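You operate a simulated robot arm through the tools that you are given. There is no shell and no other tool.

The job below is to be done with a simulated two-armed robot. You get a single attempt, and the scene is never put back.

Task
Switch the jig off, move its lamp to the PASS pocket, wipe the channel and set size M.
Fine: off first, then open the clamp; use the black pad on the cement crumbs and put it back. Set down upright: what you pick out. What is to be rubbed or washed off counts as gone when no trace of it is left.

Only the result counts: the job must be done as asked and must still hold three seconds after the hand-in. Knocking over, shifting, dropping, spilling or breaking anything else fails it.

Robot
Two 7-joint arms with three-finger grippers on one trunk that stands fixed in place. Base frame: the origin is at the foot of the trunk, x ahead of it, y to its left, z up. Lengths are in mm, angles in degrees, forces in N, time in s.
The left shoulder is at [30, 124, 1108], the right one opposite. With the tool pointing down near the work surface each hand reaches from about 100 to 780 mm from the base axis, measured 20 degrees to its own side. Payload 2.2 kg a hand.
Tool frame (each hand has its own): the origin (TCP) lies between the finger pads and is the grasp point; the fingertips stand 28 mm ahead of it; z points along the fingers, y is the line along which they close. Largest opening 102 mm; the body of the gripper starts 71 mm behind the TCP.
Orientation is that of the tool frame in the base frame, as [roll, pitch, yaw] about the fixed x, y, z axes, in that order (R = Rz(yaw) Ry(pitch) Rx(roll)). With the fingers straight down and closing along the base's y, the tool's x points along the base's -x, its y along +y and its z along -z.

Tools
- The arms move only by the tool drive_tool. It takes "left_increments", "right_increments" or both (then of equal length, played together; a hand with none holds still); each is text: rows parted by semicolons, each of 7 numbers parted by spaces: the shift along the tool's x, y, z in mm, then the turn, a rotation vector about the tool's x, y, z in degrees, then the finger opening in mm, from 0 to 102. In form: x y z rx ry rz grip; .... A call has 1 to 20 rows; each row is the pose to reach, as a shift and turn from the pose commanded when the call began, along the tool's axes at that moment. A row lasts 0.2 s, in which the tool goes at most 50 mm and 8.6 degrees; a call with a longer step from one row to the next is refused whole, and so is a gripper value outside its range. Where a pose cannot be reached the arm comes as near as it can. A force on the tool above 40 N (or 10 N above the force at the start of the call, whichever is more), or a blocked arm, ends the call early, and 0.2 s more pass. The fingers move at their own pace and stop on an object; they squeeze with about 34 N. The grip force told is the motor's: it shows also when the fingers shut on nothing. Time passes only in rows, and 0.2 s behind the last, so rows that repeat a pose let the fingers close. The reply holds the time, the measured pose of the TCP, the force on the tool along the base axes, the opening and the grip force, in the units named above and with some noise, with the torque about the TCP (base axes, N m) and any sound that the robot's microphone picked up.
- Cameras (640 x 400 px; columns grow to the right, rows downward): "scene" is now at [44.6, 12.8, 1818.7]; the picture's right is [0.17, -0.99, 0.00], its down [-0.77, -0.13, -0.63] and it looks along [0.62, 0.11, -0.78] (base axes); focal length 351 px, centre (320, 200). "left" rides on the left gripper at [72, 38, -86] in its tool frame; the picture's right is [-0.47, 0.89, 0.00], its down [-0.60, -0.32, -0.73] and it looks along [-0.65, -0.34, 0.68] (tool axes); focal length 256 px, centre (320, 200). "right" rides on the right gripper at [69, 44, -86] in its tool frame; the picture's right is [-0.53, 0.85, 0.00], its down [-0.58, -0.36, -0.73] and it looks along [-0.62, -0.39, 0.68] (tool axes); focal length 256 px, centre (320, 200). There is no depth. A picture from a camera that has moved, and an enlarged one, comes with that camera's place and axes in the base frame and with its lens.
- grab_frame(camera): a new picture of that camera. No time passes.
- raise_lower(by): slides the trunk up (or, below 0, down) by that many mm; the arms and the scene camera ride with it, the base frame stays. It gives what a move gives, with no picture.
- pan_tilt(pan, tilt): turns the head with the scene camera to pan (to the left, within 143 degrees either way) and tilt (down, from -29 to 69), counted from straight ahead of the robot. It gives what a move gives.
- enlarge(camera, box): a new picture of the part [left, top, right, bottom] of that camera's present view, enlarged. No time passes.
- hand_in(): hands the job in; it is judged then, once.

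Places have to be worked out from the pictures, the camera data and where the tool is seen. Open the grippers and draw the arms clear of the work before you hand the job in, unless the task says otherwise.

The tools are called by a JSON object that holds its "method" and its "body". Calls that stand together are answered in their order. drive_tool: Moves the arms, as the interface text tells. Its arguments: {"type":"object","properties":{"left_increments":{"type":"string"},"right_increments":{"type":"string"}},"required":[]} The other tools are called the same way: raise_lower (by) slides the trunk up or down; pan_tilt (pan, tilt) turns the head that bears the scene camera; grab_frame (camera) takes a picture; enlarge (camera, box) takes an enlarged picture of a part of a camera's view; hand_in () hands the job in.

At the start:

```text
time: 0.0
left_ee_pos: [480.8, 255.0, 1188.2]
left_tcp_rot: [-180.0, 0.0, -180.0]
left_ft_force: [-0.6, -0.8, -0.3]
left_ft_torque: [0.04, -0.03, -0.02]
left_finger_gap: 102.1
left_grip_force: 0.1
right_ee_pos: [469.0, -154.1, 1228.7]
right_tcp_rot: [-179.9, 0.1, -180.0]
right_ft_force: [1.1, -0.2, -0.2]
right_ft_torque: [-0.03, 0.03, -0.02]
right_finger_gap: 101.9
right_grip_force: 0.1
trunk travel left (down, up): [-350.0, 190.0]
head pan, tilt: [9.7, 51.1]
```

scene: 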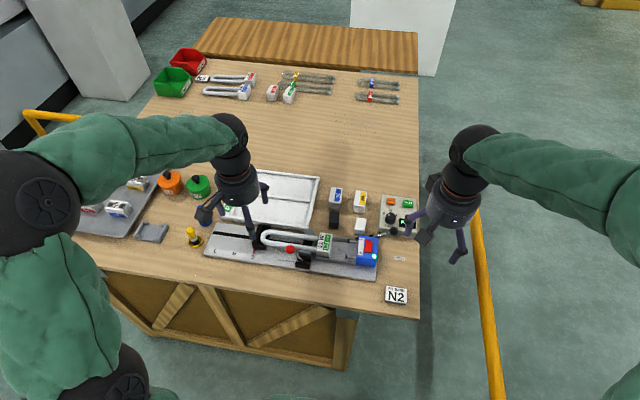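
right: 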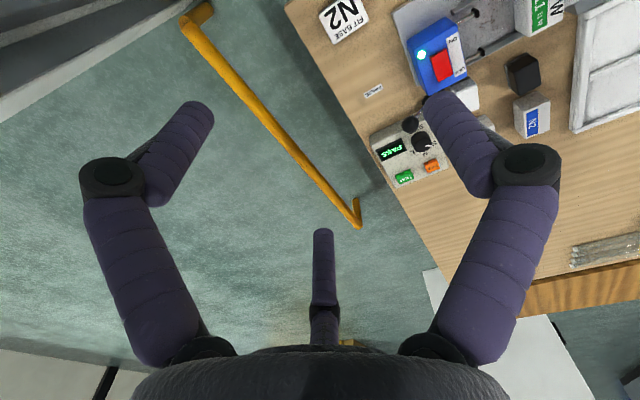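
left: 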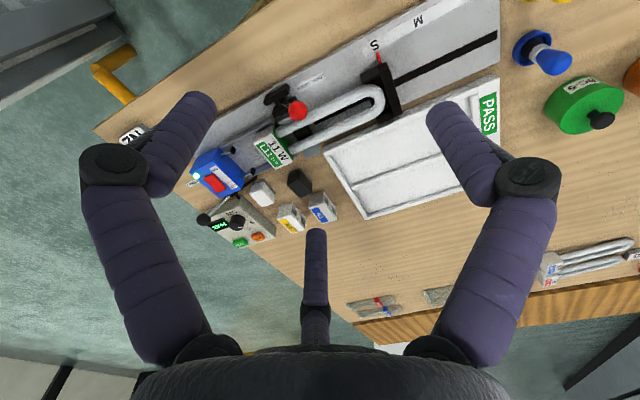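

I start by looking closely at the jig and its surroundings with enlarged scene views.

{"method": "enlarge", "body": {"camera": "scene", "box": [190, 170, 430, 320]}}

{"method": "enlarge", "body": {"camera": "left", "box": [170, 0, 510, 250]}}

{"method": "enlarge", "body": {"camera": "right", "box": [300, 0, 640, 220]}}

```text
2.67 times, centred on (310, 245) of scene
camera zoom: at [44.6, 12.8, 1818.7], right [0.17, -0.99, 0.0], down [-0.77, -0.13, -0.63], along [0.62, 0.11, -0.78], focal length 937 px, centre (347, 80)
```

zoom: 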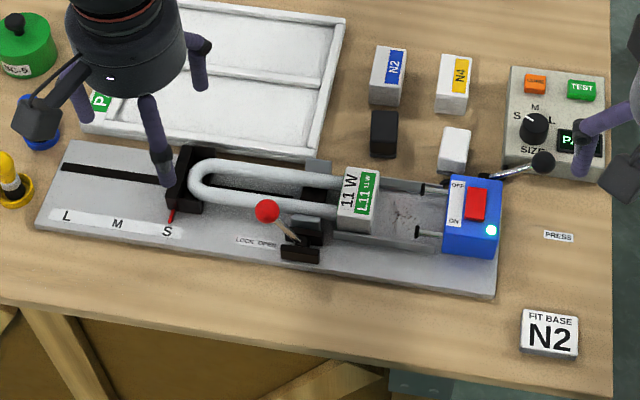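

```text
1.60 times, centred on (340, 125) of left
camera zoom: at [408.7, 293.3, 1274.9], right [0.47, 0.89, 0.0], down [0.6, -0.32, 0.73], along [0.65, -0.34, -0.68], focal length 410 px, centre (288, 320)
```

zoom: 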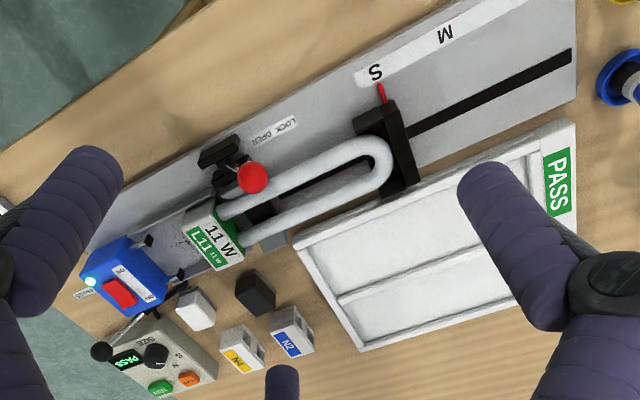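

```text
1.82 times, centred on (470, 110) of right
camera zoom: at [400.8, -111.4, 1315.3], right [0.53, 0.85, 0.0], down [0.58, -0.36, 0.73], along [0.62, -0.39, -0.68], focal length 465 px, centre (47, 364)
```

zoom: 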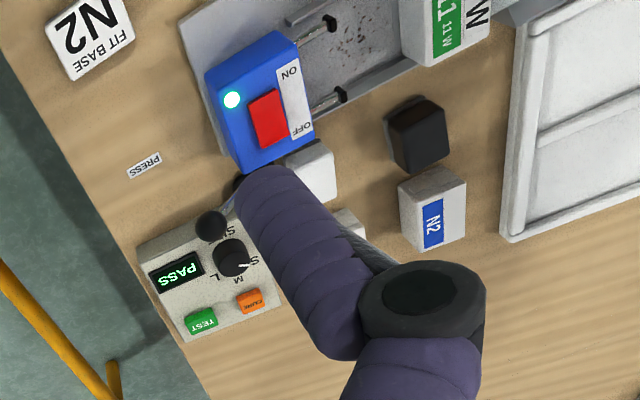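

The jig is crowded, and the hand's visible shape has to be understood. I close both grippers in free air to see how the fingers move.

{"method": "drive_tool", "body": {"left_increments": "0 0 0 0 0 0 20; 0 0 0 0 0 0 20; 0 0 0 0 0 0 20", "right_increments": "0 0 0 0 0 0 0; 0 0 0 0 0 0 0; 0 0 0 0 0 0 0"}}

{"method": "grab_frame", "body": {"camera": "right"}}

{"method": "grab_frame", "body": {"camera": "left"}}

{"method": "grab_frame", "body": {"camera": "scene"}}

```text
time: 0.8
left_ee_pos: [479.7, 254.4, 1189.3]
left_tcp_rot: [-179.9, 0.0, -179.9]
left_ft_force: [0.6, -0.7, -0.8]
left_ft_torque: [0.01, -0.01, -0.03]
left_finger_gap: 19.6
left_grip_force: 0.0
right_ee_pos: [468.0, -154.8, 1229.1]
right_tcp_rot: [179.9, 0.1, 180.0]
right_ft_force: [-0.4, -0.4, -0.4]
right_ft_torque: [-0.04, -0.03, 0.0]
right_finger_gap: 2.2
right_grip_force: 31.5
trunk travel left (down, up): [-350.0, 190.0]
head pan, tilt: [9.7, 51.1]
```

```text
taken
camera right: at [400.8, -111.4, 1315.3], right [0.53, 0.85, 0.0], down [0.58, -0.36, 0.73], along [0.62, -0.39, -0.68], focal length 256 px, centre (320, 200)
```

right: 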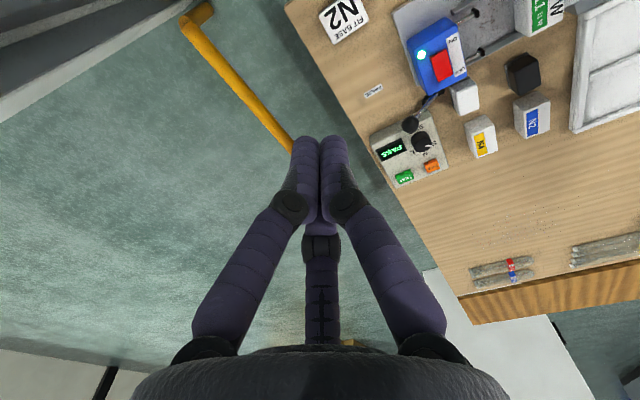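

```text
taken
camera left: at [408.7, 293.3, 1274.8], right [0.47, 0.89, 0.0], down [0.6, -0.32, 0.73], along [0.65, -0.34, -0.68], focal length 256 px, centre (320, 200)
```

left: 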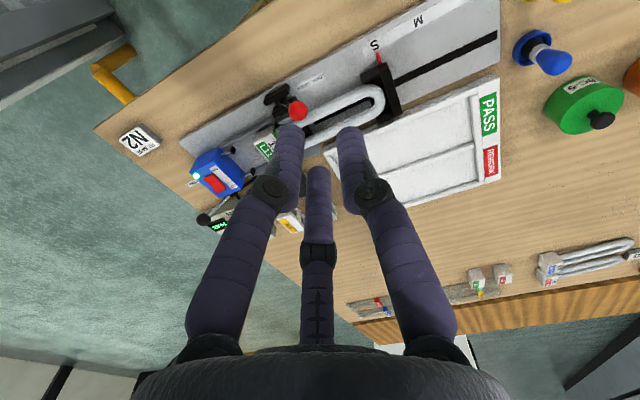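

```text
taken
camera scene: at [44.7, 12.8, 1818.7], right [0.17, -0.99, 0.0], down [-0.77, -0.13, -0.63], along [0.62, 0.11, -0.78], focal length 351 px, centre (320, 200)
```

scene: 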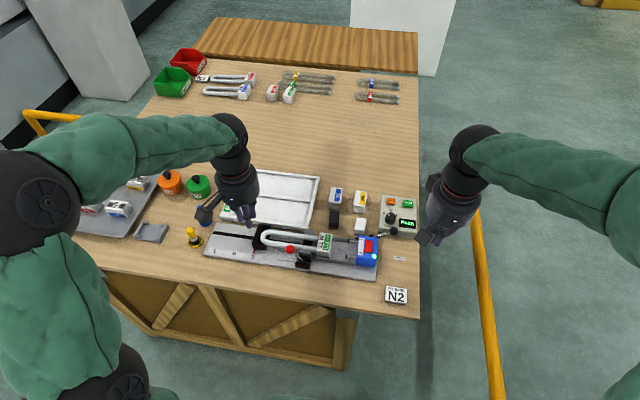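

The visual hand has three digits that meet at the TCP. Now I zoom into the scene parts to read the labels and markings.

{"method": "enlarge", "body": {"camera": "scene", "box": [320, 180, 430, 250]}}

{"method": "enlarge", "body": {"camera": "scene", "box": [290, 220, 400, 290]}}

{"method": "enlarge", "body": {"camera": "scene", "box": [190, 210, 320, 290]}}

{"method": "enlarge", "body": {"camera": "left", "box": [170, 40, 420, 200]}}

{"method": "enlarge", "body": {"camera": "right", "box": [360, 0, 600, 200]}}

{"method": "enlarge", "body": {"camera": "scene", "box": [60, 30, 430, 250]}}

```text
5.71 times, centred on (375, 215) of scene
camera zoom: at [44.7, 12.8, 1818.7], right [0.17, -0.99, 0.0], down [-0.77, -0.13, -0.63], along [0.62, 0.11, -0.78], focal length 2007 px, centre (6, 114)
```

zoom: 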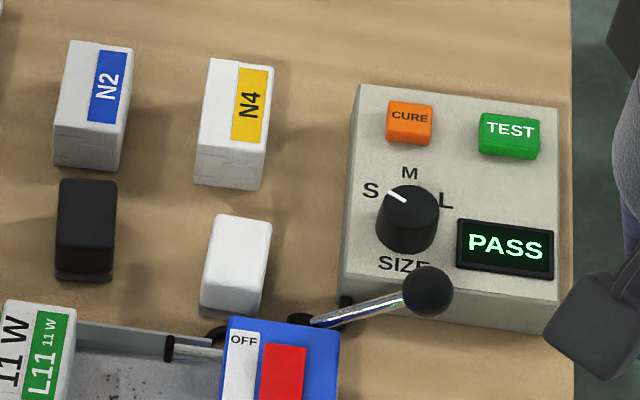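

```text
5.71 times, centred on (345, 255) of scene
camera zoom: at [44.7, 12.8, 1818.7], right [0.17, -0.99, 0.0], down [-0.77, -0.13, -0.63], along [0.62, 0.11, -0.78], focal length 2007 px, centre (177, -114)
```

zoom: 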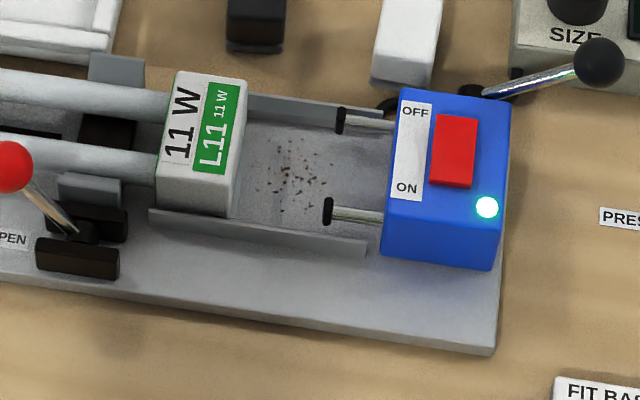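

```text
4.92 times, centred on (255, 250) of scene
camera zoom: at [44.7, 12.8, 1818.7], right [0.17, -0.99, 0.0], down [-0.77, -0.13, -0.63], along [0.62, 0.11, -0.78], focal length 1729 px, centre (640, -46)
```

zoom: 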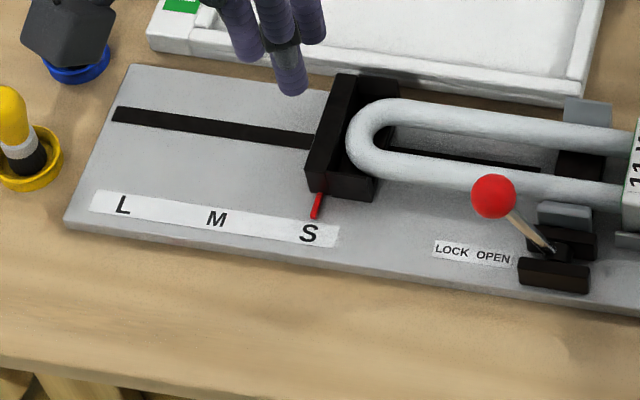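

```text
2.50 times, centred on (295, 120) of left
camera zoom: at [408.7, 293.3, 1274.8], right [0.47, 0.89, 0.0], down [0.6, -0.32, 0.73], along [0.65, -0.34, -0.68], focal length 640 px, centre (382, 400)
```

zoom: 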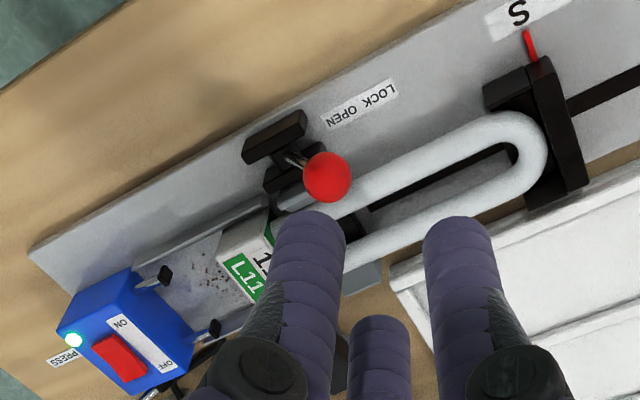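

```text
2.00 times, centred on (480, 100) of right
camera zoom: at [400.8, -111.4, 1315.3], right [0.53, 0.85, 0.0], down [0.58, -0.36, 0.73], along [0.62, -0.39, -0.68], focal length 512 px, centre (0, 400)
```

zoom: 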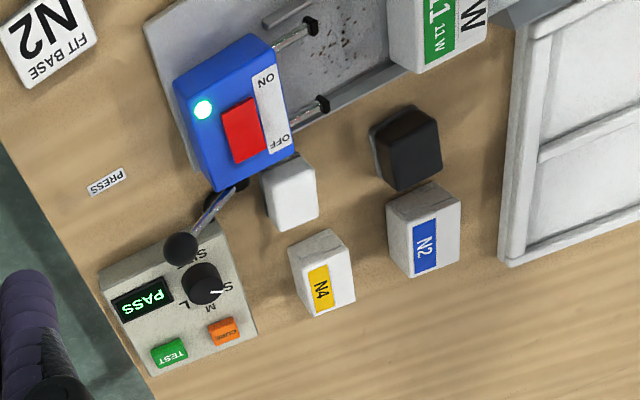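

```text
1.73 times, centred on (245, 140) of scene
camera zoom: at [44.7, 12.8, 1818.7], right [0.17, -0.99, 0.0], down [-0.77, -0.13, -0.63], along [0.62, 0.11, -0.78], focal length 608 px, centre (450, 304)
```

zoom: 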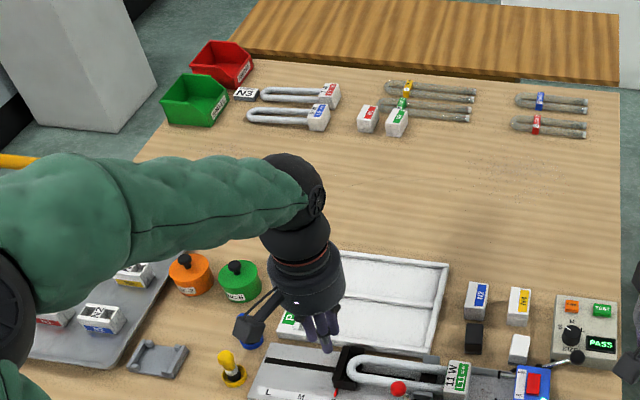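

I move the left hand clear to the left/back to un-occlude the tray and stop, and shift the right hand leftward and down for closer views of the test box and blue box.

{"method": "drive_tool", "body": {"left_increments": "20 30 0 0 0 0 20; 40 60 0 0 0 0 20; 60 90 0 0 0 0 20; 80 120 0 0 0 0 20; 100 150 0 0 0 0 20; 120 180 0 0 0 0 20", "right_increments": "0 20 15 0 0 0 0; 0 40 30 0 0 0 0; 0 60 45 0 0 0 0; 0 80 60 0 0 0 0; 0 100 75 0 0 0 0; 0 100 90 0 0 0 0"}}

{"method": "grab_frame", "body": {"camera": "right"}}

{"method": "grab_frame", "body": {"camera": "scene"}}

{"method": "enlarge", "body": {"camera": "right", "box": [150, 0, 400, 160]}}

```text
time: 2.2
left_ee_pos: [361.8, 434.3, 1187.6]
left_tcp_rot: [-180.0, 0.0, -179.9]
left_ft_force: [0.4, -0.5, -0.2]
left_ft_torque: [0.01, 0.0, -0.01]
left_finger_gap: 20.1
left_grip_force: 0.0
right_ee_pos: [468.5, -53.5, 1138.5]
right_tcp_rot: [180.0, 0.0, -180.0]
right_ft_force: [0.1, -0.7, 0.0]
right_ft_torque: [0.0, -0.02, 0.03]
right_finger_gap: 2.2
right_grip_force: 31.9
trunk travel left (down, up): [-350.0, 190.0]
head pan, tilt: [9.7, 51.1]
```

```text
taken
camera right: at [401.2, -10.6, 1224.9], right [0.53, 0.85, 0.0], down [0.58, -0.36, 0.73], along [0.62, -0.39, -0.68], focal length 256 px, centre (320, 200)
```

right: 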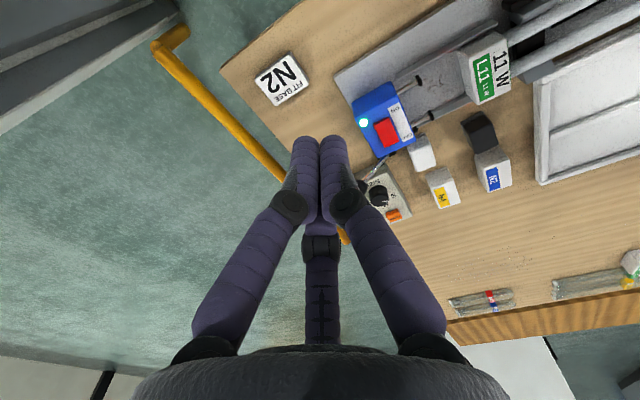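

```text
taken
camera scene: at [44.1, 13.0, 1818.7], right [0.17, -0.99, 0.0], down [-0.77, -0.13, -0.63], along [0.62, 0.11, -0.78], focal length 351 px, centre (320, 200)
```

scene: 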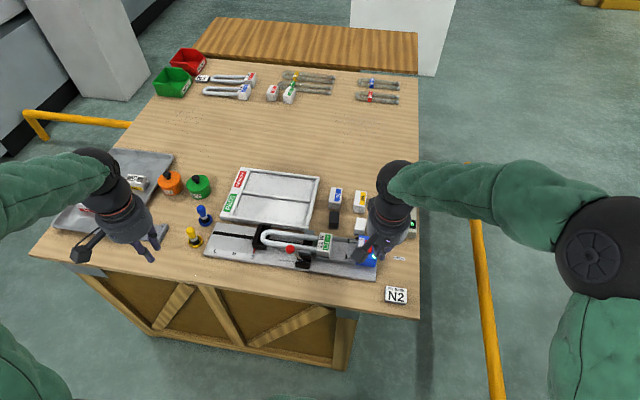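

```text
2.50 times, centred on (275, 80) of right
camera zoom: at [401.2, -10.6, 1224.9], right [0.53, 0.85, 0.0], down [0.58, -0.36, 0.73], along [0.62, -0.39, -0.68], focal length 640 px, centre (432, 500)
```

zoom: 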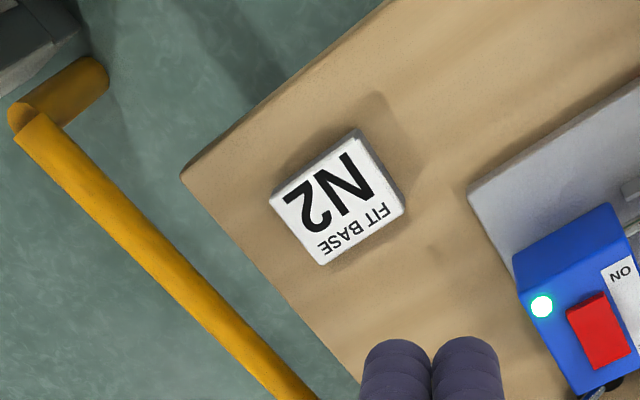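

The tray's near pocket is PASS, the far one REJECT. I bring the right hand over the blue box at a safe height for a close look.

{"method": "drive_tool", "body": {"right_increments": "-30 0 0 0 0 0 0; -60 5 10 0 0 0 0; -90 10 30 0 0 0 0; -110 13 50 0 0 0 0; -110 13 50 0 0 0 0"}}

{"method": "grab_frame", "body": {"camera": "right"}}

{"method": "enlarge", "body": {"camera": "right", "box": [160, 0, 480, 200]}}

{"method": "enlarge", "body": {"camera": "scene", "box": [190, 160, 330, 290]}}

```text
time: 3.4
left_ee_pos: [362.2, 434.9, 1189.8]
left_tcp_rot: [180.0, -0.1, 179.9]
left_ft_force: [0.4, -0.1, 0.7]
left_ft_torque: [0.01, 0.01, 0.03]
left_finger_gap: 20.1
left_grip_force: 0.1
right_ee_pos: [578.8, -45.5, 1087.4]
right_tcp_rot: [180.0, 0.0, -179.9]
right_ft_force: [1.1, 0.3, -0.6]
right_ft_torque: [-0.02, -0.01, -0.03]
right_finger_gap: 2.3
right_grip_force: 31.4
trunk travel left (down, up): [-350.0, 190.0]
head pan, tilt: [9.7, 51.1]
```

```text
taken
camera right: at [509.9, -2.2, 1175.0], right [0.53, 0.85, 0.0], down [0.58, -0.36, 0.73], along [0.62, -0.39, -0.68], focal length 256 px, centre (320, 200)
```

right: 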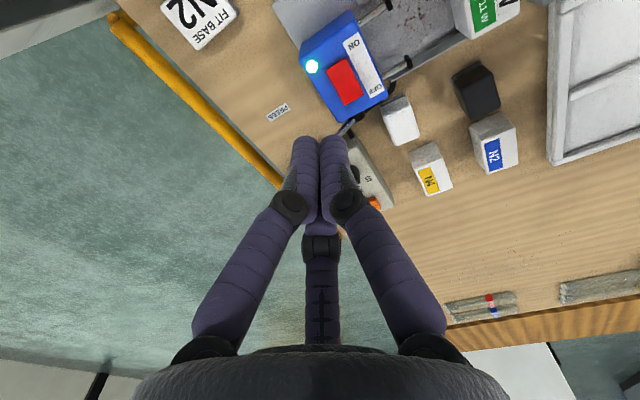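

```text
2.00 times, centred on (320, 100) of right
camera zoom: at [509.9, -2.2, 1175.0], right [0.53, 0.85, 0.0], down [0.58, -0.36, 0.73], along [0.62, -0.39, -0.68], focal length 512 px, centre (320, 400)
```

zoom: 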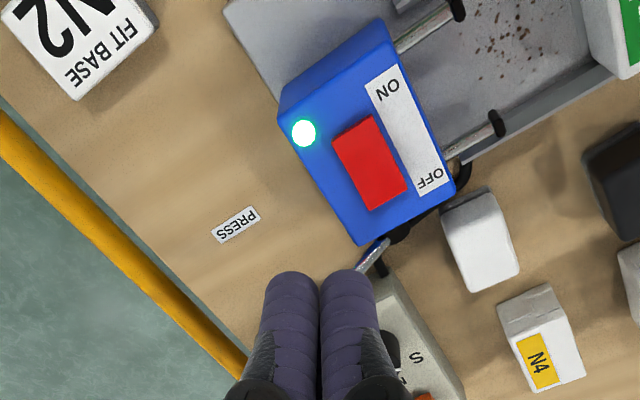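

```text
3.08 times, centred on (260, 225) of scene
camera zoom: at [43.7, 12.6, 1818.8], right [0.17, -0.99, 0.0], down [-0.77, -0.13, -0.63], along [0.62, 0.11, -0.78], focal length 1081 px, centre (505, 123)
```

zoom: 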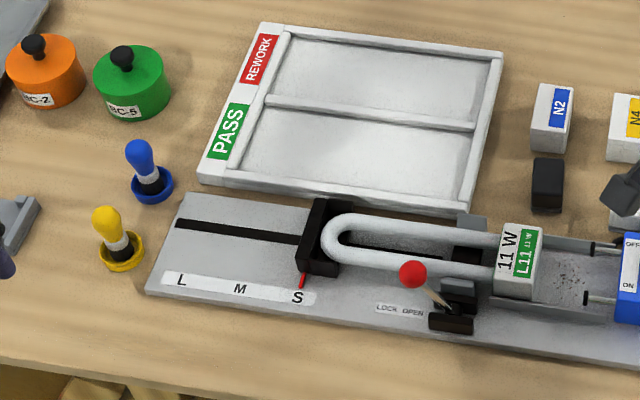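

The rocker is at about (614, -37, 912), with its OFF end on the far side. Now I bring the left hand over the clamp for a close view of the lever, stop and tube.

{"method": "drive_tool", "body": {"left_increments": "-20 -30 5 0 0 0 20; -40 -60 10 0 0 0 20; -60 -90 20 0 0 0 20; -80 -120 30 0 0 0 20; -100 -150 40 0 0 0 20; -120 -180 50 0 0 0 20; -140 -210 60 0 0 0 20; -150 -225 68 0 0 0 20; -150 -225 68 0 0 0 20"}}

{"method": "grab_frame", "body": {"camera": "left"}}

{"method": "enlarge", "body": {"camera": "left", "box": [120, 0, 440, 200]}}

{"method": "enlarge", "body": {"camera": "left", "box": [320, 0, 640, 200]}}

```text
time: 5.4
left_ee_pos: [511.6, 208.0, 1120.1]
left_tcp_rot: [180.0, -0.1, 180.0]
left_ft_force: [0.7, 0.4, -0.1]
left_ft_torque: [0.0, -0.03, 0.03]
left_finger_gap: 20.1
left_grip_force: 0.0
right_ee_pos: [578.8, -44.4, 1088.4]
right_tcp_rot: [-179.9, 0.0, -180.0]
right_ft_force: [0.7, -0.3, -0.2]
right_ft_torque: [0.02, 0.02, -0.01]
right_finger_gap: 2.2
right_grip_force: 31.1
trunk travel left (down, up): [-350.0, 190.0]
head pan, tilt: [9.7, 51.1]
```

```text
taken
camera left: at [439.4, 245.9, 1206.1], right [0.47, 0.89, 0.0], down [0.6, -0.32, 0.73], along [0.65, -0.34, -0.68], focal length 256 px, centre (320, 200)
```

left: 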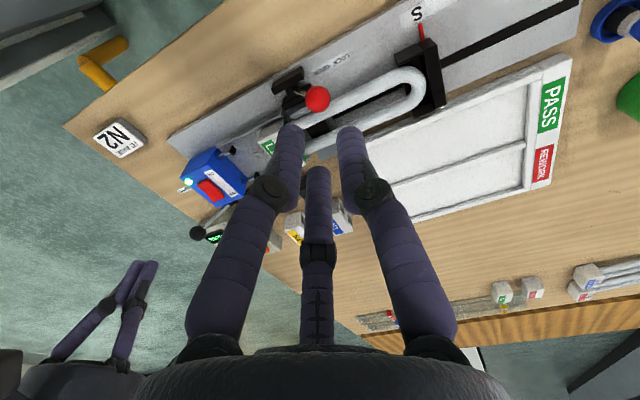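

```text
2.00 times, centred on (280, 100) of left
camera zoom: at [439.4, 245.9, 1206.1], right [0.47, 0.89, 0.0], down [0.6, -0.32, 0.73], along [0.65, -0.34, -0.68], focal length 512 px, centre (400, 400)
```

zoom: 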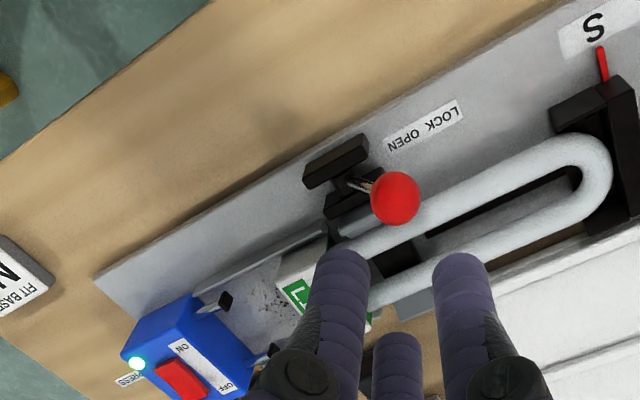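

```text
2.00 times, centred on (480, 100) of left
camera zoom: at [439.4, 245.9, 1206.1], right [0.47, 0.89, 0.0], down [0.6, -0.32, 0.73], along [0.65, -0.34, -0.68], focal length 512 px, centre (0, 400)
```

zoom: 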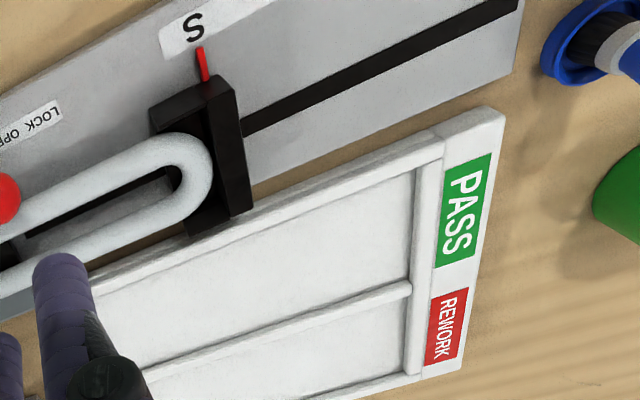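

Least-squares sighting gives the lever ball at about (548, 185, 944) with its pivot near (550, 156, 885), so it leans toward LOCK (+y). I raise the right hand back out and take zooms of the pad, stop and pocket.

{"method": "drive_tool", "body": {"left_increments": "30 30 -20 0 0 0 20; 60 60 -40 0 0 0 20; 90 90 -60 0 0 0 20; 120 120 -70 0 0 0 20; 150 150 -70 0 0 0 20; 170 190 -70 0 0 0 20; 170 220 -70 0 0 0 20", "right_increments": "20 -30 -20 0 0 0 0; 50 -60 -40 0 0 0 0; 80 -90 -60 0 0 0 0; 110 -120 -60 0 0 0 0; 140 -150 -60 0 0 0 0; 170 -180 -60 0 0 0 0; 170 -200 -60 0 0 0 0"}}

{"method": "enlarge", "body": {"camera": "scene", "box": [310, 180, 374, 220]}}

{"method": "enlarge", "body": {"camera": "scene", "box": [310, 210, 390, 260]}}

{"method": "enlarge", "body": {"camera": "scene", "box": [326, 220, 390, 260]}}

{"method": "enlarge", "body": {"camera": "scene", "box": [255, 225, 335, 275]}}

{"method": "enlarge", "body": {"camera": "scene", "box": [200, 220, 280, 270]}}

{"method": "enlarge", "body": {"camera": "scene", "box": [366, 185, 430, 245]}}

```text
time: 7.0
left_ee_pos: [343.5, 431.1, 1190.5]
left_tcp_rot: [-180.0, -0.1, 179.9]
left_ft_force: [0.3, -0.3, 0.2]
left_ft_torque: [-0.02, 0.01, -0.02]
left_finger_gap: 20.0
left_grip_force: 0.0
right_ee_pos: [408.5, -243.0, 1148.4]
right_tcp_rot: [180.0, -0.2, -180.0]
right_ft_force: [-0.6, -0.2, -0.4]
right_ft_torque: [0.0, 0.08, -0.03]
right_finger_gap: 2.0
right_grip_force: 31.3
trunk travel left (down, up): [-350.0, 190.0]
head pan, tilt: [9.7, 51.1]
```

```text
10.00 times, centred on (342, 200) of scene
camera zoom: at [46.7, 13.4, 1818.6], right [0.17, -0.99, 0.0], down [-0.77, -0.13, -0.63], along [0.62, 0.11, -0.78], focal length 3513 px, centre (100, 200)
```

zoom: 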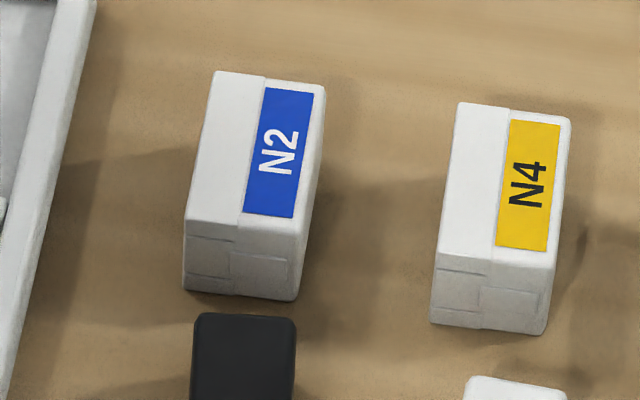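

```text
8.00 times, centred on (350, 235) of scene
camera zoom: at [46.7, 13.4, 1818.6], right [0.17, -0.99, 0.0], down [-0.77, -0.13, -0.63], along [0.62, 0.11, -0.78], focal length 2810 px, centre (80, -80)
```

zoom: 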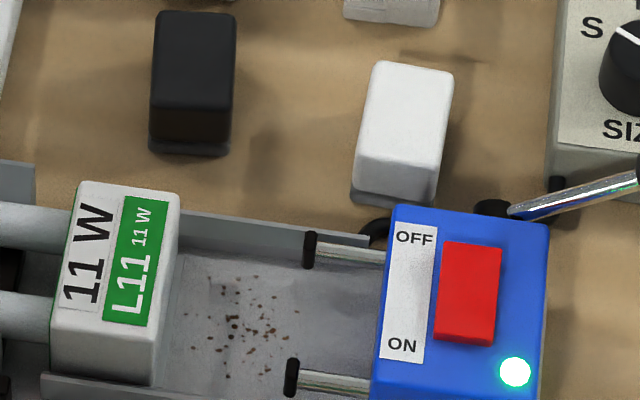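

```text
10.00 times, centred on (358, 240) of scene
camera zoom: at [46.7, 13.4, 1818.6], right [0.17, -0.99, 0.0], down [-0.77, -0.13, -0.63], along [0.62, 0.11, -0.78], focal length 3513 px, centre (-60, -200)
```

zoom: 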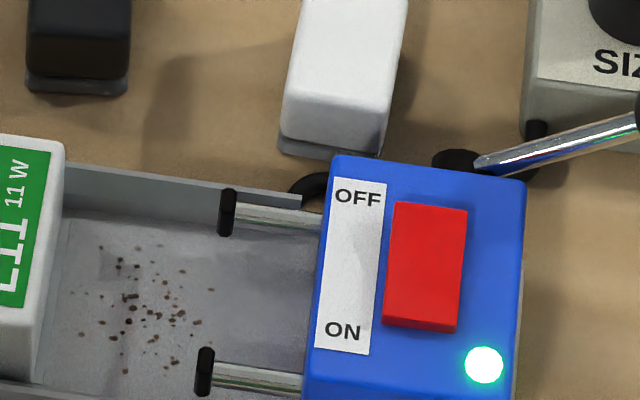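

```text
8.00 times, centred on (295, 250) of scene
camera zoom: at [46.7, 13.4, 1818.6], right [0.17, -0.99, 0.0], down [-0.77, -0.13, -0.63], along [0.62, 0.11, -0.78], focal length 2810 px, centre (520, -200)
```

zoom: 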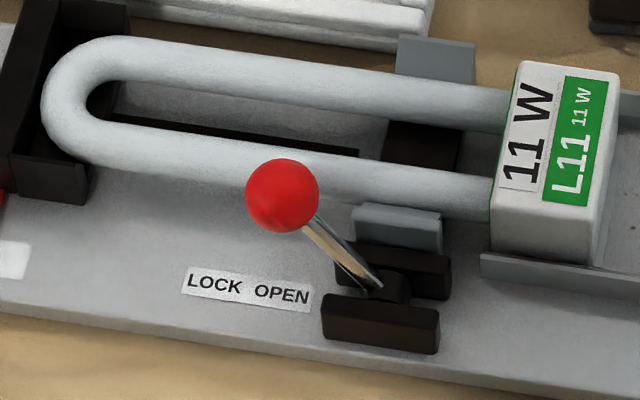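

```text
8.00 times, centred on (240, 245) of scene
camera zoom: at [46.7, 13.4, 1818.6], right [0.17, -0.99, 0.0], down [-0.77, -0.13, -0.63], along [0.62, 0.11, -0.78], focal length 2810 px, centre (960, -160)
```

zoom: 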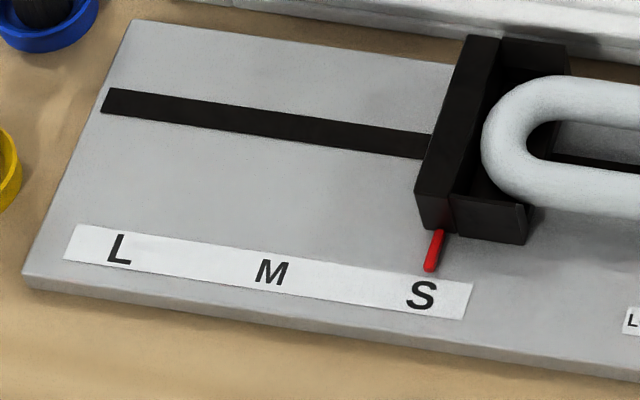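

```text
6.67 times, centred on (398, 215) of scene
camera zoom: at [46.7, 13.4, 1818.6], right [0.17, -0.99, 0.0], down [-0.77, -0.13, -0.63], along [0.62, 0.11, -0.78], focal length 2342 px, centre (-200, 100)
```

zoom: 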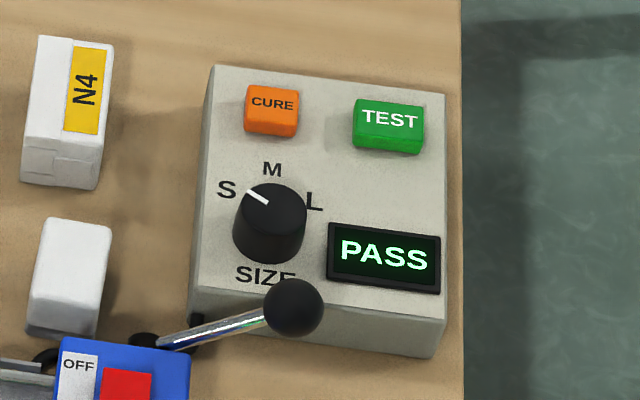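

Views show both the stop pointer and the SIZE dial at S, and the LED lit. First step: I bring the closed right fingertips above the OFF (far) end of the rocker at about (627, -37).

{"method": "drive_tool", "body": {"right_increments": "-27 26 10 0 0 0 0; -54 52 20 0 0 0 0; -81 78 30 0 0 0 0; -108 104 50 0 0 0 0; -135 130 70 0 0 0 0; -162 156 100 0 0 0 0; -190 182 130 0 0 0 0; -218 206 158 0 0 0 0; -218 206 158 0 0 0 0"}}

{"method": "grab_frame", "body": {"camera": "right"}}

{"method": "enlarge", "body": {"camera": "scene", "box": [326, 210, 422, 270]}}

```text
time: 9.0
left_ee_pos: [341.8, 431.4, 1192.2]
left_tcp_rot: [-180.0, 0.0, -180.0]
left_ft_force: [-0.1, -0.4, 0.2]
left_ft_torque: [-0.01, -0.03, 0.0]
left_finger_gap: 20.0
left_grip_force: 0.0
right_ee_pos: [624.6, -32.4, 989.8]
right_tcp_rot: [179.9, 0.1, 180.0]
right_ft_force: [0.0, 0.2, -0.3]
right_ft_torque: [0.0, -0.01, -0.04]
right_finger_gap: 2.2
right_grip_force: 31.7
trunk travel left (down, up): [-350.0, 190.0]
head pan, tilt: [9.7, 51.1]
```

```text
taken
camera right: at [556.7, 10.6, 1075.8], right [0.53, 0.85, 0.0], down [0.58, -0.36, 0.73], along [0.62, -0.39, -0.68], focal length 256 px, centre (320, 200)
```

right: 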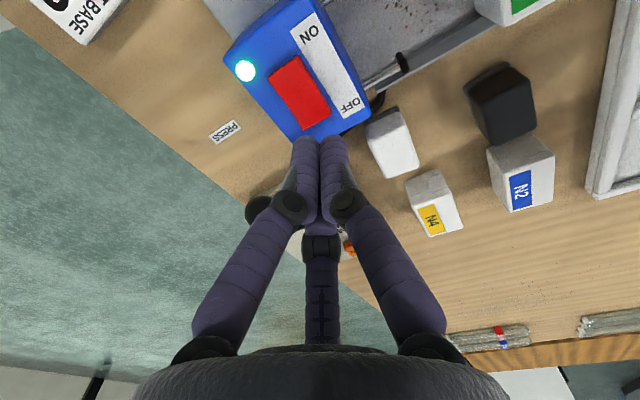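

```text
6.67 times, centred on (374, 240) of scene
camera zoom: at [43.1, 12.0, 1818.8], right [0.17, -0.99, 0.0], down [-0.77, -0.13, -0.63], along [0.62, 0.11, -0.78], focal length 2342 px, centre (-40, -67)
```

zoom: 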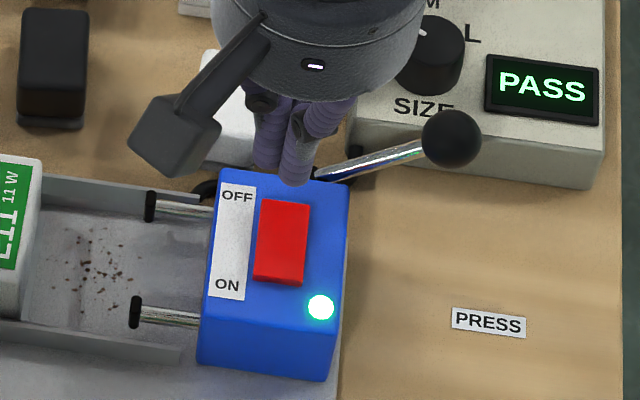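

Projection shows a straight descent will land on the rocker about 8 mm from its OFF end. I descend slowly and watch the force.

{"method": "drive_tool", "body": {"right_increments": "-1 0 20 0 0 0 0; -2 0 34 0 0 0 0; -2 0 38 0 0 0 0; -2 0 40 0 0 0 0; -2 0 42 0 0 0 0; -2 0 44 0 0 0 0; -2 0 46 0 0 0 0"}}

{"method": "grab_frame", "body": {"camera": "right"}}

{"method": "enlarge", "body": {"camera": "scene", "box": [326, 210, 422, 270]}}

```text
time: 10.7
left_ee_pos: [342.5, 430.4, 1190.3]
left_tcp_rot: [179.9, -0.1, 179.9]
left_ft_force: [0.4, -0.2, -0.4]
left_ft_torque: [0.0, 0.03, 0.02]
left_finger_gap: 20.0
left_grip_force: 0.1
right_ee_pos: [633.6, -34.2, 950.2]
right_tcp_rot: [180.0, 0.7, 179.8]
right_ft_force: [-3.8, 1.9, 20.8]
right_ft_torque: [0.04, 0.55, -0.05]
right_finger_gap: 2.2
right_grip_force: 31.5
trunk travel left (down, up): [-350.0, 190.0]
head pan, tilt: [9.7, 51.1]
stopped in row 7 (right hand): the force on the tool passed its limit at 42 N (the readings are from after the stop); the commanded pose is now the measured one
```

```text
taken
camera right: at [564.1, 7.9, 1036.5], right [0.54, 0.84, 0.01], down [0.57, -0.37, 0.74], along [0.62, -0.39, -0.68], focal length 256 px, centre (320, 200)
```

right: 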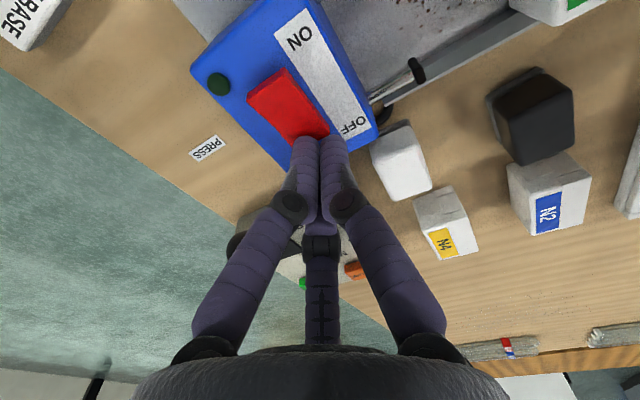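

```text
6.67 times, centred on (374, 240) of scene
camera zoom: at [44.4, 12.9, 1818.6], right [0.17, -0.99, 0.0], down [-0.77, -0.13, -0.63], along [0.62, 0.11, -0.78], focal length 2342 px, centre (-40, -67)
```

zoom: 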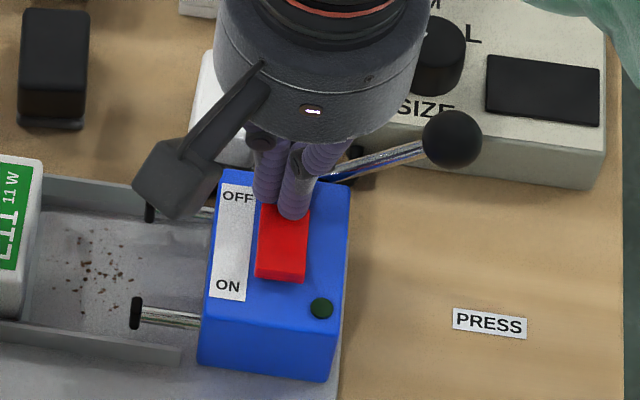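

The LED and the display went dark: the jig is off. I lift the right hand straight up and check the rocker stays.

{"method": "drive_tool", "body": {"right_increments": "0 0 -15 0 0 0 0; 0 0 -40 0 0 0 0; 0 0 -80 0 0 0 0; 20 -30 -100 0 0 0 0; 50 -70 -120 0 0 0 0"}}

{"method": "enlarge", "body": {"camera": "scene", "box": [326, 210, 422, 270]}}

{"method": "grab_frame", "body": {"camera": "right"}}

```text
refused: row 5 steps farther than a row can; nothing moved
```

```text
6.67 times, centred on (374, 240) of scene
camera zoom: at [44.4, 12.9, 1818.6], right [0.17, -0.99, 0.0], down [-0.77, -0.13, -0.63], along [0.62, 0.11, -0.78], focal length 2342 px, centre (-40, -67)
```

zoom: 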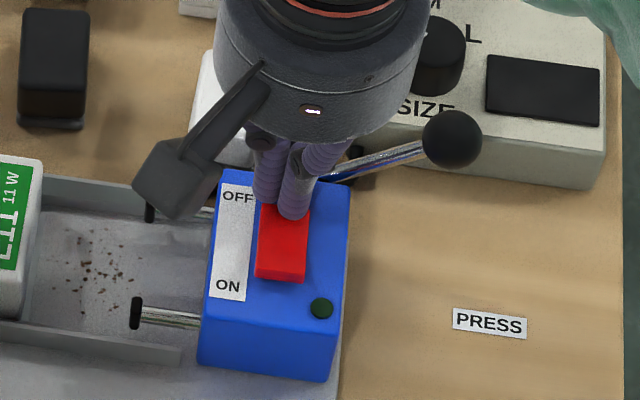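

```text
taken
camera right: at [564.1, 7.9, 1036.5], right [0.54, 0.84, 0.01], down [0.57, -0.37, 0.74], along [0.62, -0.39, -0.68], focal length 256 px, centre (320, 200)
```

right: 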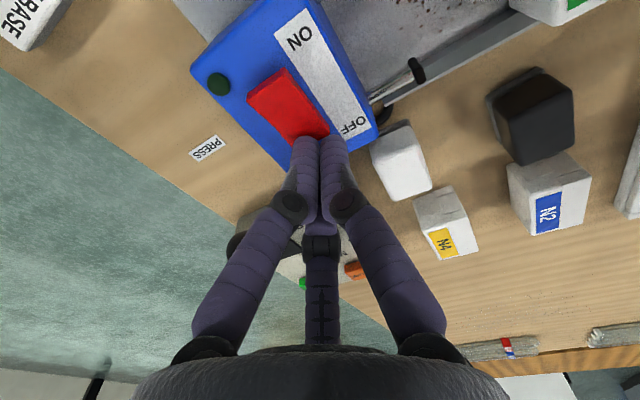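

One row was too long; I retry the lift with smaller steps.

{"method": "drive_tool", "body": {"right_increments": "0 0 -15 0 0 0 0; 0 0 -40 0 0 0 0; 0 0 -80 0 0 0 0; 20 -25 -100 0 0 0 0; 40 -55 -120 0 0 0 0; 60 -85 -130 0 0 0 0; 80 -115 -130 0 0 0 0"}}

{"method": "enlarge", "body": {"camera": "scene", "box": [326, 210, 422, 270]}}

{"method": "grab_frame", "body": {"camera": "right"}}

```text
time: 12.3
left_ee_pos: [340.8, 429.6, 1191.3]
left_tcp_rot: [-180.0, -0.1, -179.9]
left_ft_force: [-0.8, 0.4, -0.2]
left_ft_torque: [0.0, 0.01, 0.02]
left_finger_gap: 20.0
left_grip_force: 0.1
right_ee_pos: [550.5, -150.8, 1080.4]
right_tcp_rot: [179.9, 0.4, 179.9]
right_ft_force: [0.0, -0.9, 0.0]
right_ft_torque: [0.0, -0.01, 0.01]
right_finger_gap: 2.2
right_grip_force: 31.6
trunk travel left (down, up): [-350.0, 190.0]
head pan, tilt: [9.7, 51.1]
```

```text
6.67 times, centred on (374, 240) of scene
camera zoom: at [43.4, 11.7, 1818.7], right [0.17, -0.99, 0.0], down [-0.77, -0.13, -0.63], along [0.62, 0.11, -0.78], focal length 2342 px, centre (-40, -67)
```

zoom: 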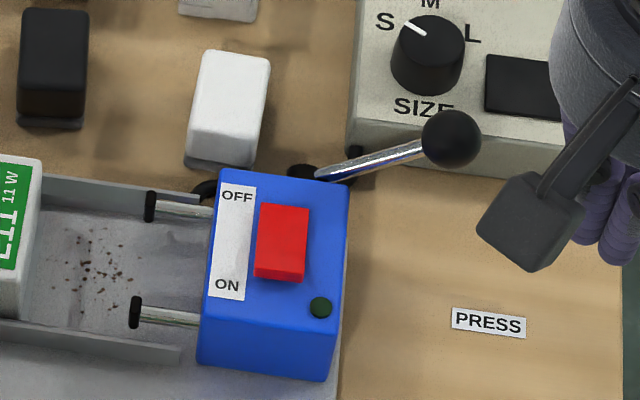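

```text
taken
camera right: at [481.2, -107.3, 1166.3], right [0.54, 0.84, 0.01], down [0.57, -0.37, 0.73], along [0.62, -0.39, -0.68], focal length 256 px, centre (320, 200)
```

right: 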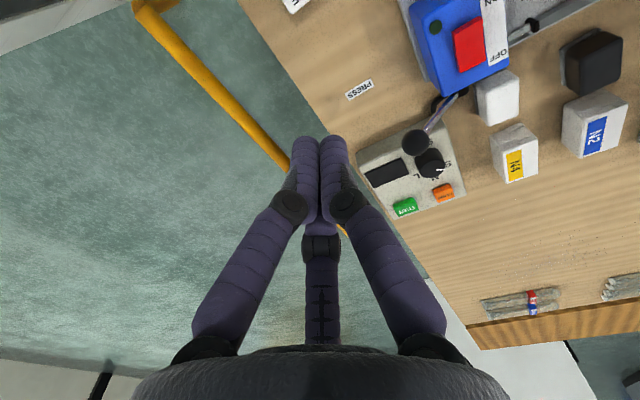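

The rocker stays OFF. Now the left hand goes above the clamp lever's red ball with a 60 mm opening.

{"method": "drive_tool", "body": {"left_increments": "-25 -30 5 0 0 0 60; -50 -60 15 0 0 0 60; -75 -90 30 0 0 0 60; -100 -120 50 0 0 0 60; -125 -150 70 0 0 0 60; -150 -180 90 0 0 0 60; -175 -210 110 0 0 0 60; -195 -235 130 0 0 0 60; -206 -245 155 0 0 0 60; -206 -245 155 0 0 0 60"}}

{"method": "grab_frame", "body": {"camera": "left"}}

{"method": "enlarge", "body": {"camera": "scene", "box": [240, 200, 352, 270]}}

```text
time: 14.5
left_ee_pos: [547.0, 186.8, 1037.2]
left_tcp_rot: [180.0, 0.0, -179.9]
left_ft_force: [-0.9, -0.5, -0.3]
left_ft_torque: [0.05, -0.02, 0.01]
left_finger_gap: 60.1
left_grip_force: 0.1
right_ee_pos: [551.3, -149.9, 1081.4]
right_tcp_rot: [179.8, 0.4, 179.9]
right_ft_force: [0.8, -0.4, -0.9]
right_ft_torque: [-0.03, -0.03, -0.02]
right_finger_gap: 2.2
right_grip_force: 31.5
trunk travel left (down, up): [-350.0, 190.0]
head pan, tilt: [9.7, 51.1]
```

```text
taken
camera left: at [476.4, 224.0, 1124.4], right [0.47, 0.89, 0.0], down [0.6, -0.32, 0.73], along [0.65, -0.34, -0.68], focal length 256 px, centre (320, 200)
```

left: 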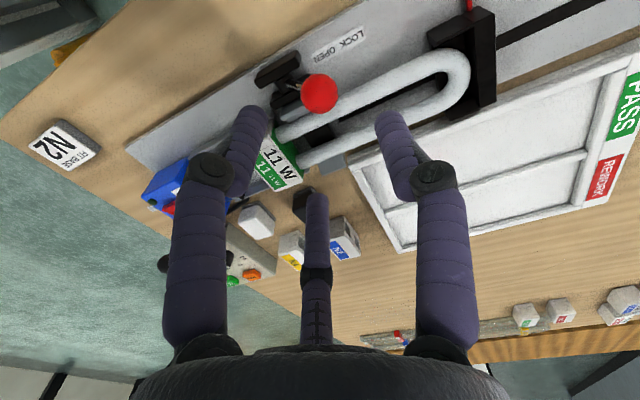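

```text
5.71 times, centred on (296, 235) of scene
camera zoom: at [44.0, 12.6, 1818.7], right [0.17, -0.99, 0.0], down [-0.77, -0.13, -0.63], along [0.62, 0.11, -0.78], focal length 2007 px, centre (457, 0)
```

zoom: 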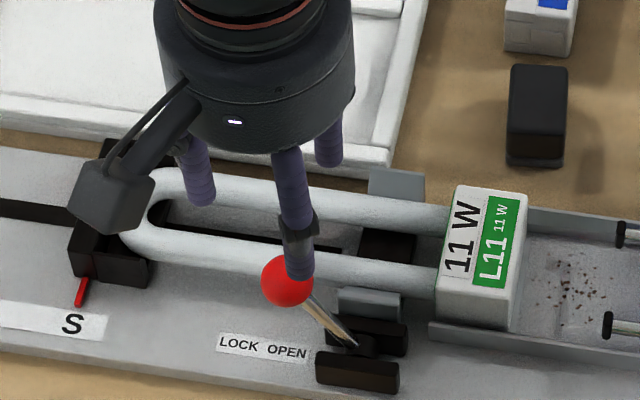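

The ball lies exactly under the TCP by projection. I descend 76 mm so the tips come just below the ball's middle, and then close on it.

{"method": "drive_tool", "body": {"left_increments": "0 0 30 0 0 0 60; 0 0 55 0 0 0 60; 0 0 70 0 0 0 60; 0 0 76 0 0 0 60"}}

{"method": "grab_frame", "body": {"camera": "left"}}

{"method": "enlarge", "body": {"camera": "scene", "box": [240, 200, 352, 270]}}

```text
time: 15.5
left_ee_pos: [548.5, 185.8, 958.9]
left_tcp_rot: [-180.0, 0.0, -180.0]
left_ft_force: [-0.5, 0.7, -0.4]
left_ft_torque: [0.0, 0.01, -0.01]
left_finger_gap: 59.8
left_grip_force: 0.1
right_ee_pos: [551.1, -149.7, 1080.2]
right_tcp_rot: [179.9, 0.4, 179.9]
right_ft_force: [0.0, 0.4, 0.1]
right_ft_torque: [-0.01, 0.0, -0.01]
right_finger_gap: 2.0
right_grip_force: 31.6
trunk travel left (down, up): [-350.0, 190.0]
head pan, tilt: [9.7, 51.1]
```

```text
taken
camera left: at [475.9, 224.1, 1044.7], right [0.47, 0.89, 0.0], down [0.6, -0.32, 0.73], along [0.65, -0.34, -0.68], focal length 256 px, centre (320, 200)
```

left: 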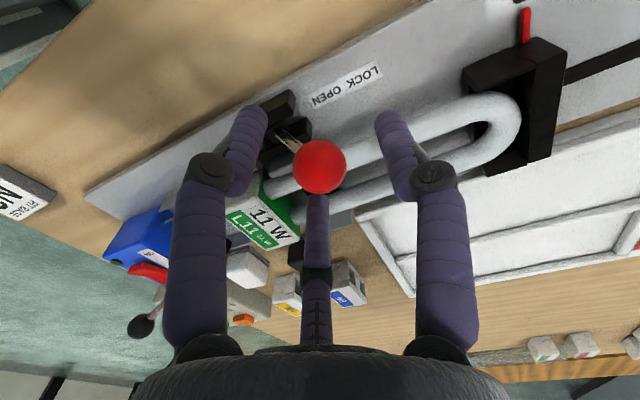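

```text
5.71 times, centred on (296, 235) of scene
camera zoom: at [44.6, 12.7, 1818.7], right [0.17, -0.99, 0.0], down [-0.77, -0.13, -0.63], along [0.62, 0.11, -0.78], focal length 2007 px, centre (457, 0)
```

zoom: 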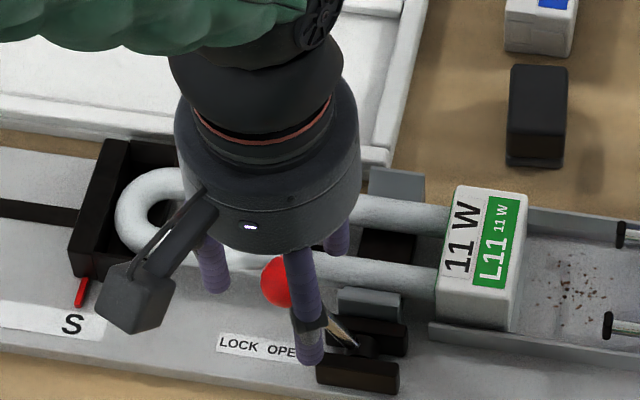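

The ball sits between the fingers. I close on it.

{"method": "drive_tool", "body": {"left_increments": "0 0 0 0 0 0 40; 0 0 0 0 0 0 10; 0 0 0 0 0 0 10; 0 0 0 0 0 0 10"}}

{"method": "grab_frame", "body": {"camera": "left"}}

```text
time: 16.5
left_ee_pos: [548.1, 186.3, 959.3]
left_tcp_rot: [179.9, -0.1, 180.0]
left_ft_force: [-0.5, -1.8, -0.7]
left_ft_torque: [0.01, -0.01, -0.06]
left_finger_gap: 25.5
left_grip_force: 44.8
right_ee_pos: [552.8, -149.1, 1080.0]
right_tcp_rot: [179.9, 0.5, 179.9]
right_ft_force: [0.7, 0.3, 0.1]
right_ft_torque: [-0.03, 0.02, -0.02]
right_finger_gap: 2.0
right_grip_force: 31.6
trunk travel left (down, up): [-350.0, 190.0]
head pan, tilt: [9.7, 51.1]
```

```text
taken
camera left: at [475.9, 223.9, 1044.7], right [0.47, 0.89, 0.0], down [0.6, -0.32, 0.73], along [0.65, -0.34, -0.68], focal length 256 px, centre (320, 200)
```

left: 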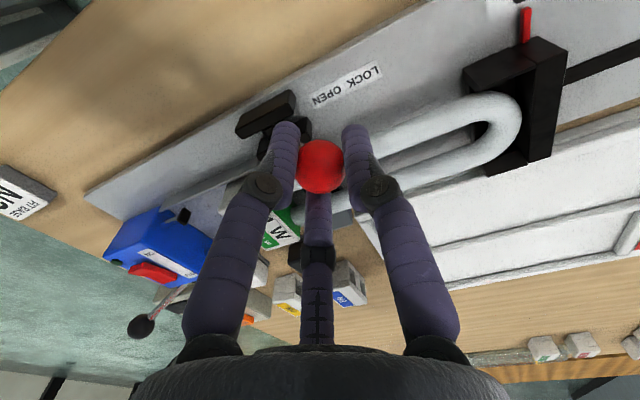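

Gap 25.5 mm means the ball is gripped. I swing it along its arc toward OPEN (-y), first half, watching the force.

{"method": "drive_tool", "body": {"left_increments": "0 -5 -2.5 0 0 0 10; 0 -10.4 -4.7 0 0 0 10; 0 -16 -6.5 0 0 0 10; 0 -22.5 -7.9 0 0 0 10; 0 -29 -8.7 0 0 0 10; 0 -35 -9 0 0 0 10"}}

{"method": "grab_frame", "body": {"camera": "left"}}

{"method": "enlarge", "body": {"camera": "scene", "box": [240, 200, 352, 270]}}

```text
time: 17.9
left_ee_pos: [547.2, 151.7, 970.5]
left_tcp_rot: [-179.9, 0.2, -180.0]
left_ft_force: [-4.9, 11.0, 14.0]
left_ft_torque: [0.94, 0.15, 0.01]
left_finger_gap: 25.4
left_grip_force: 45.3
right_ee_pos: [550.2, -148.4, 1080.9]
right_tcp_rot: [-179.9, 0.5, 179.9]
right_ft_force: [-0.2, -0.1, -0.5]
right_ft_torque: [0.02, 0.01, 0.02]
right_finger_gap: 2.3
right_grip_force: 31.9
trunk travel left (down, up): [-350.0, 190.0]
head pan, tilt: [9.7, 51.1]
```

```text
taken
camera left: at [475.6, 188.6, 1056.6], right [0.47, 0.89, 0.0], down [0.6, -0.32, 0.73], along [0.65, -0.34, -0.68], focal length 256 px, centre (320, 200)
```

left: 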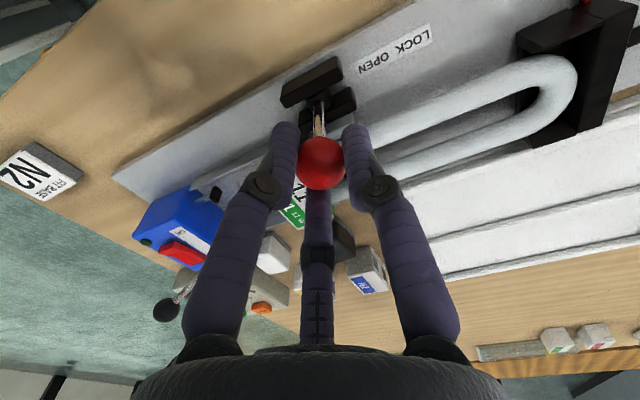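

```text
5.71 times, centred on (296, 235) of scene
camera zoom: at [42.8, 13.6, 1818.9], right [0.17, -0.99, 0.0], down [-0.77, -0.13, -0.63], along [0.62, 0.11, -0.78], focal length 2007 px, centre (457, 0)
```

zoom: 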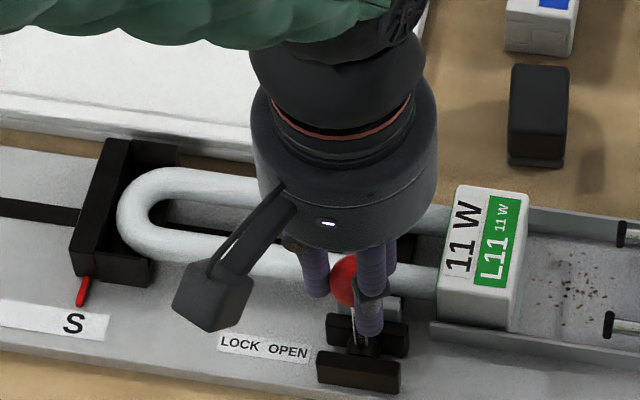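

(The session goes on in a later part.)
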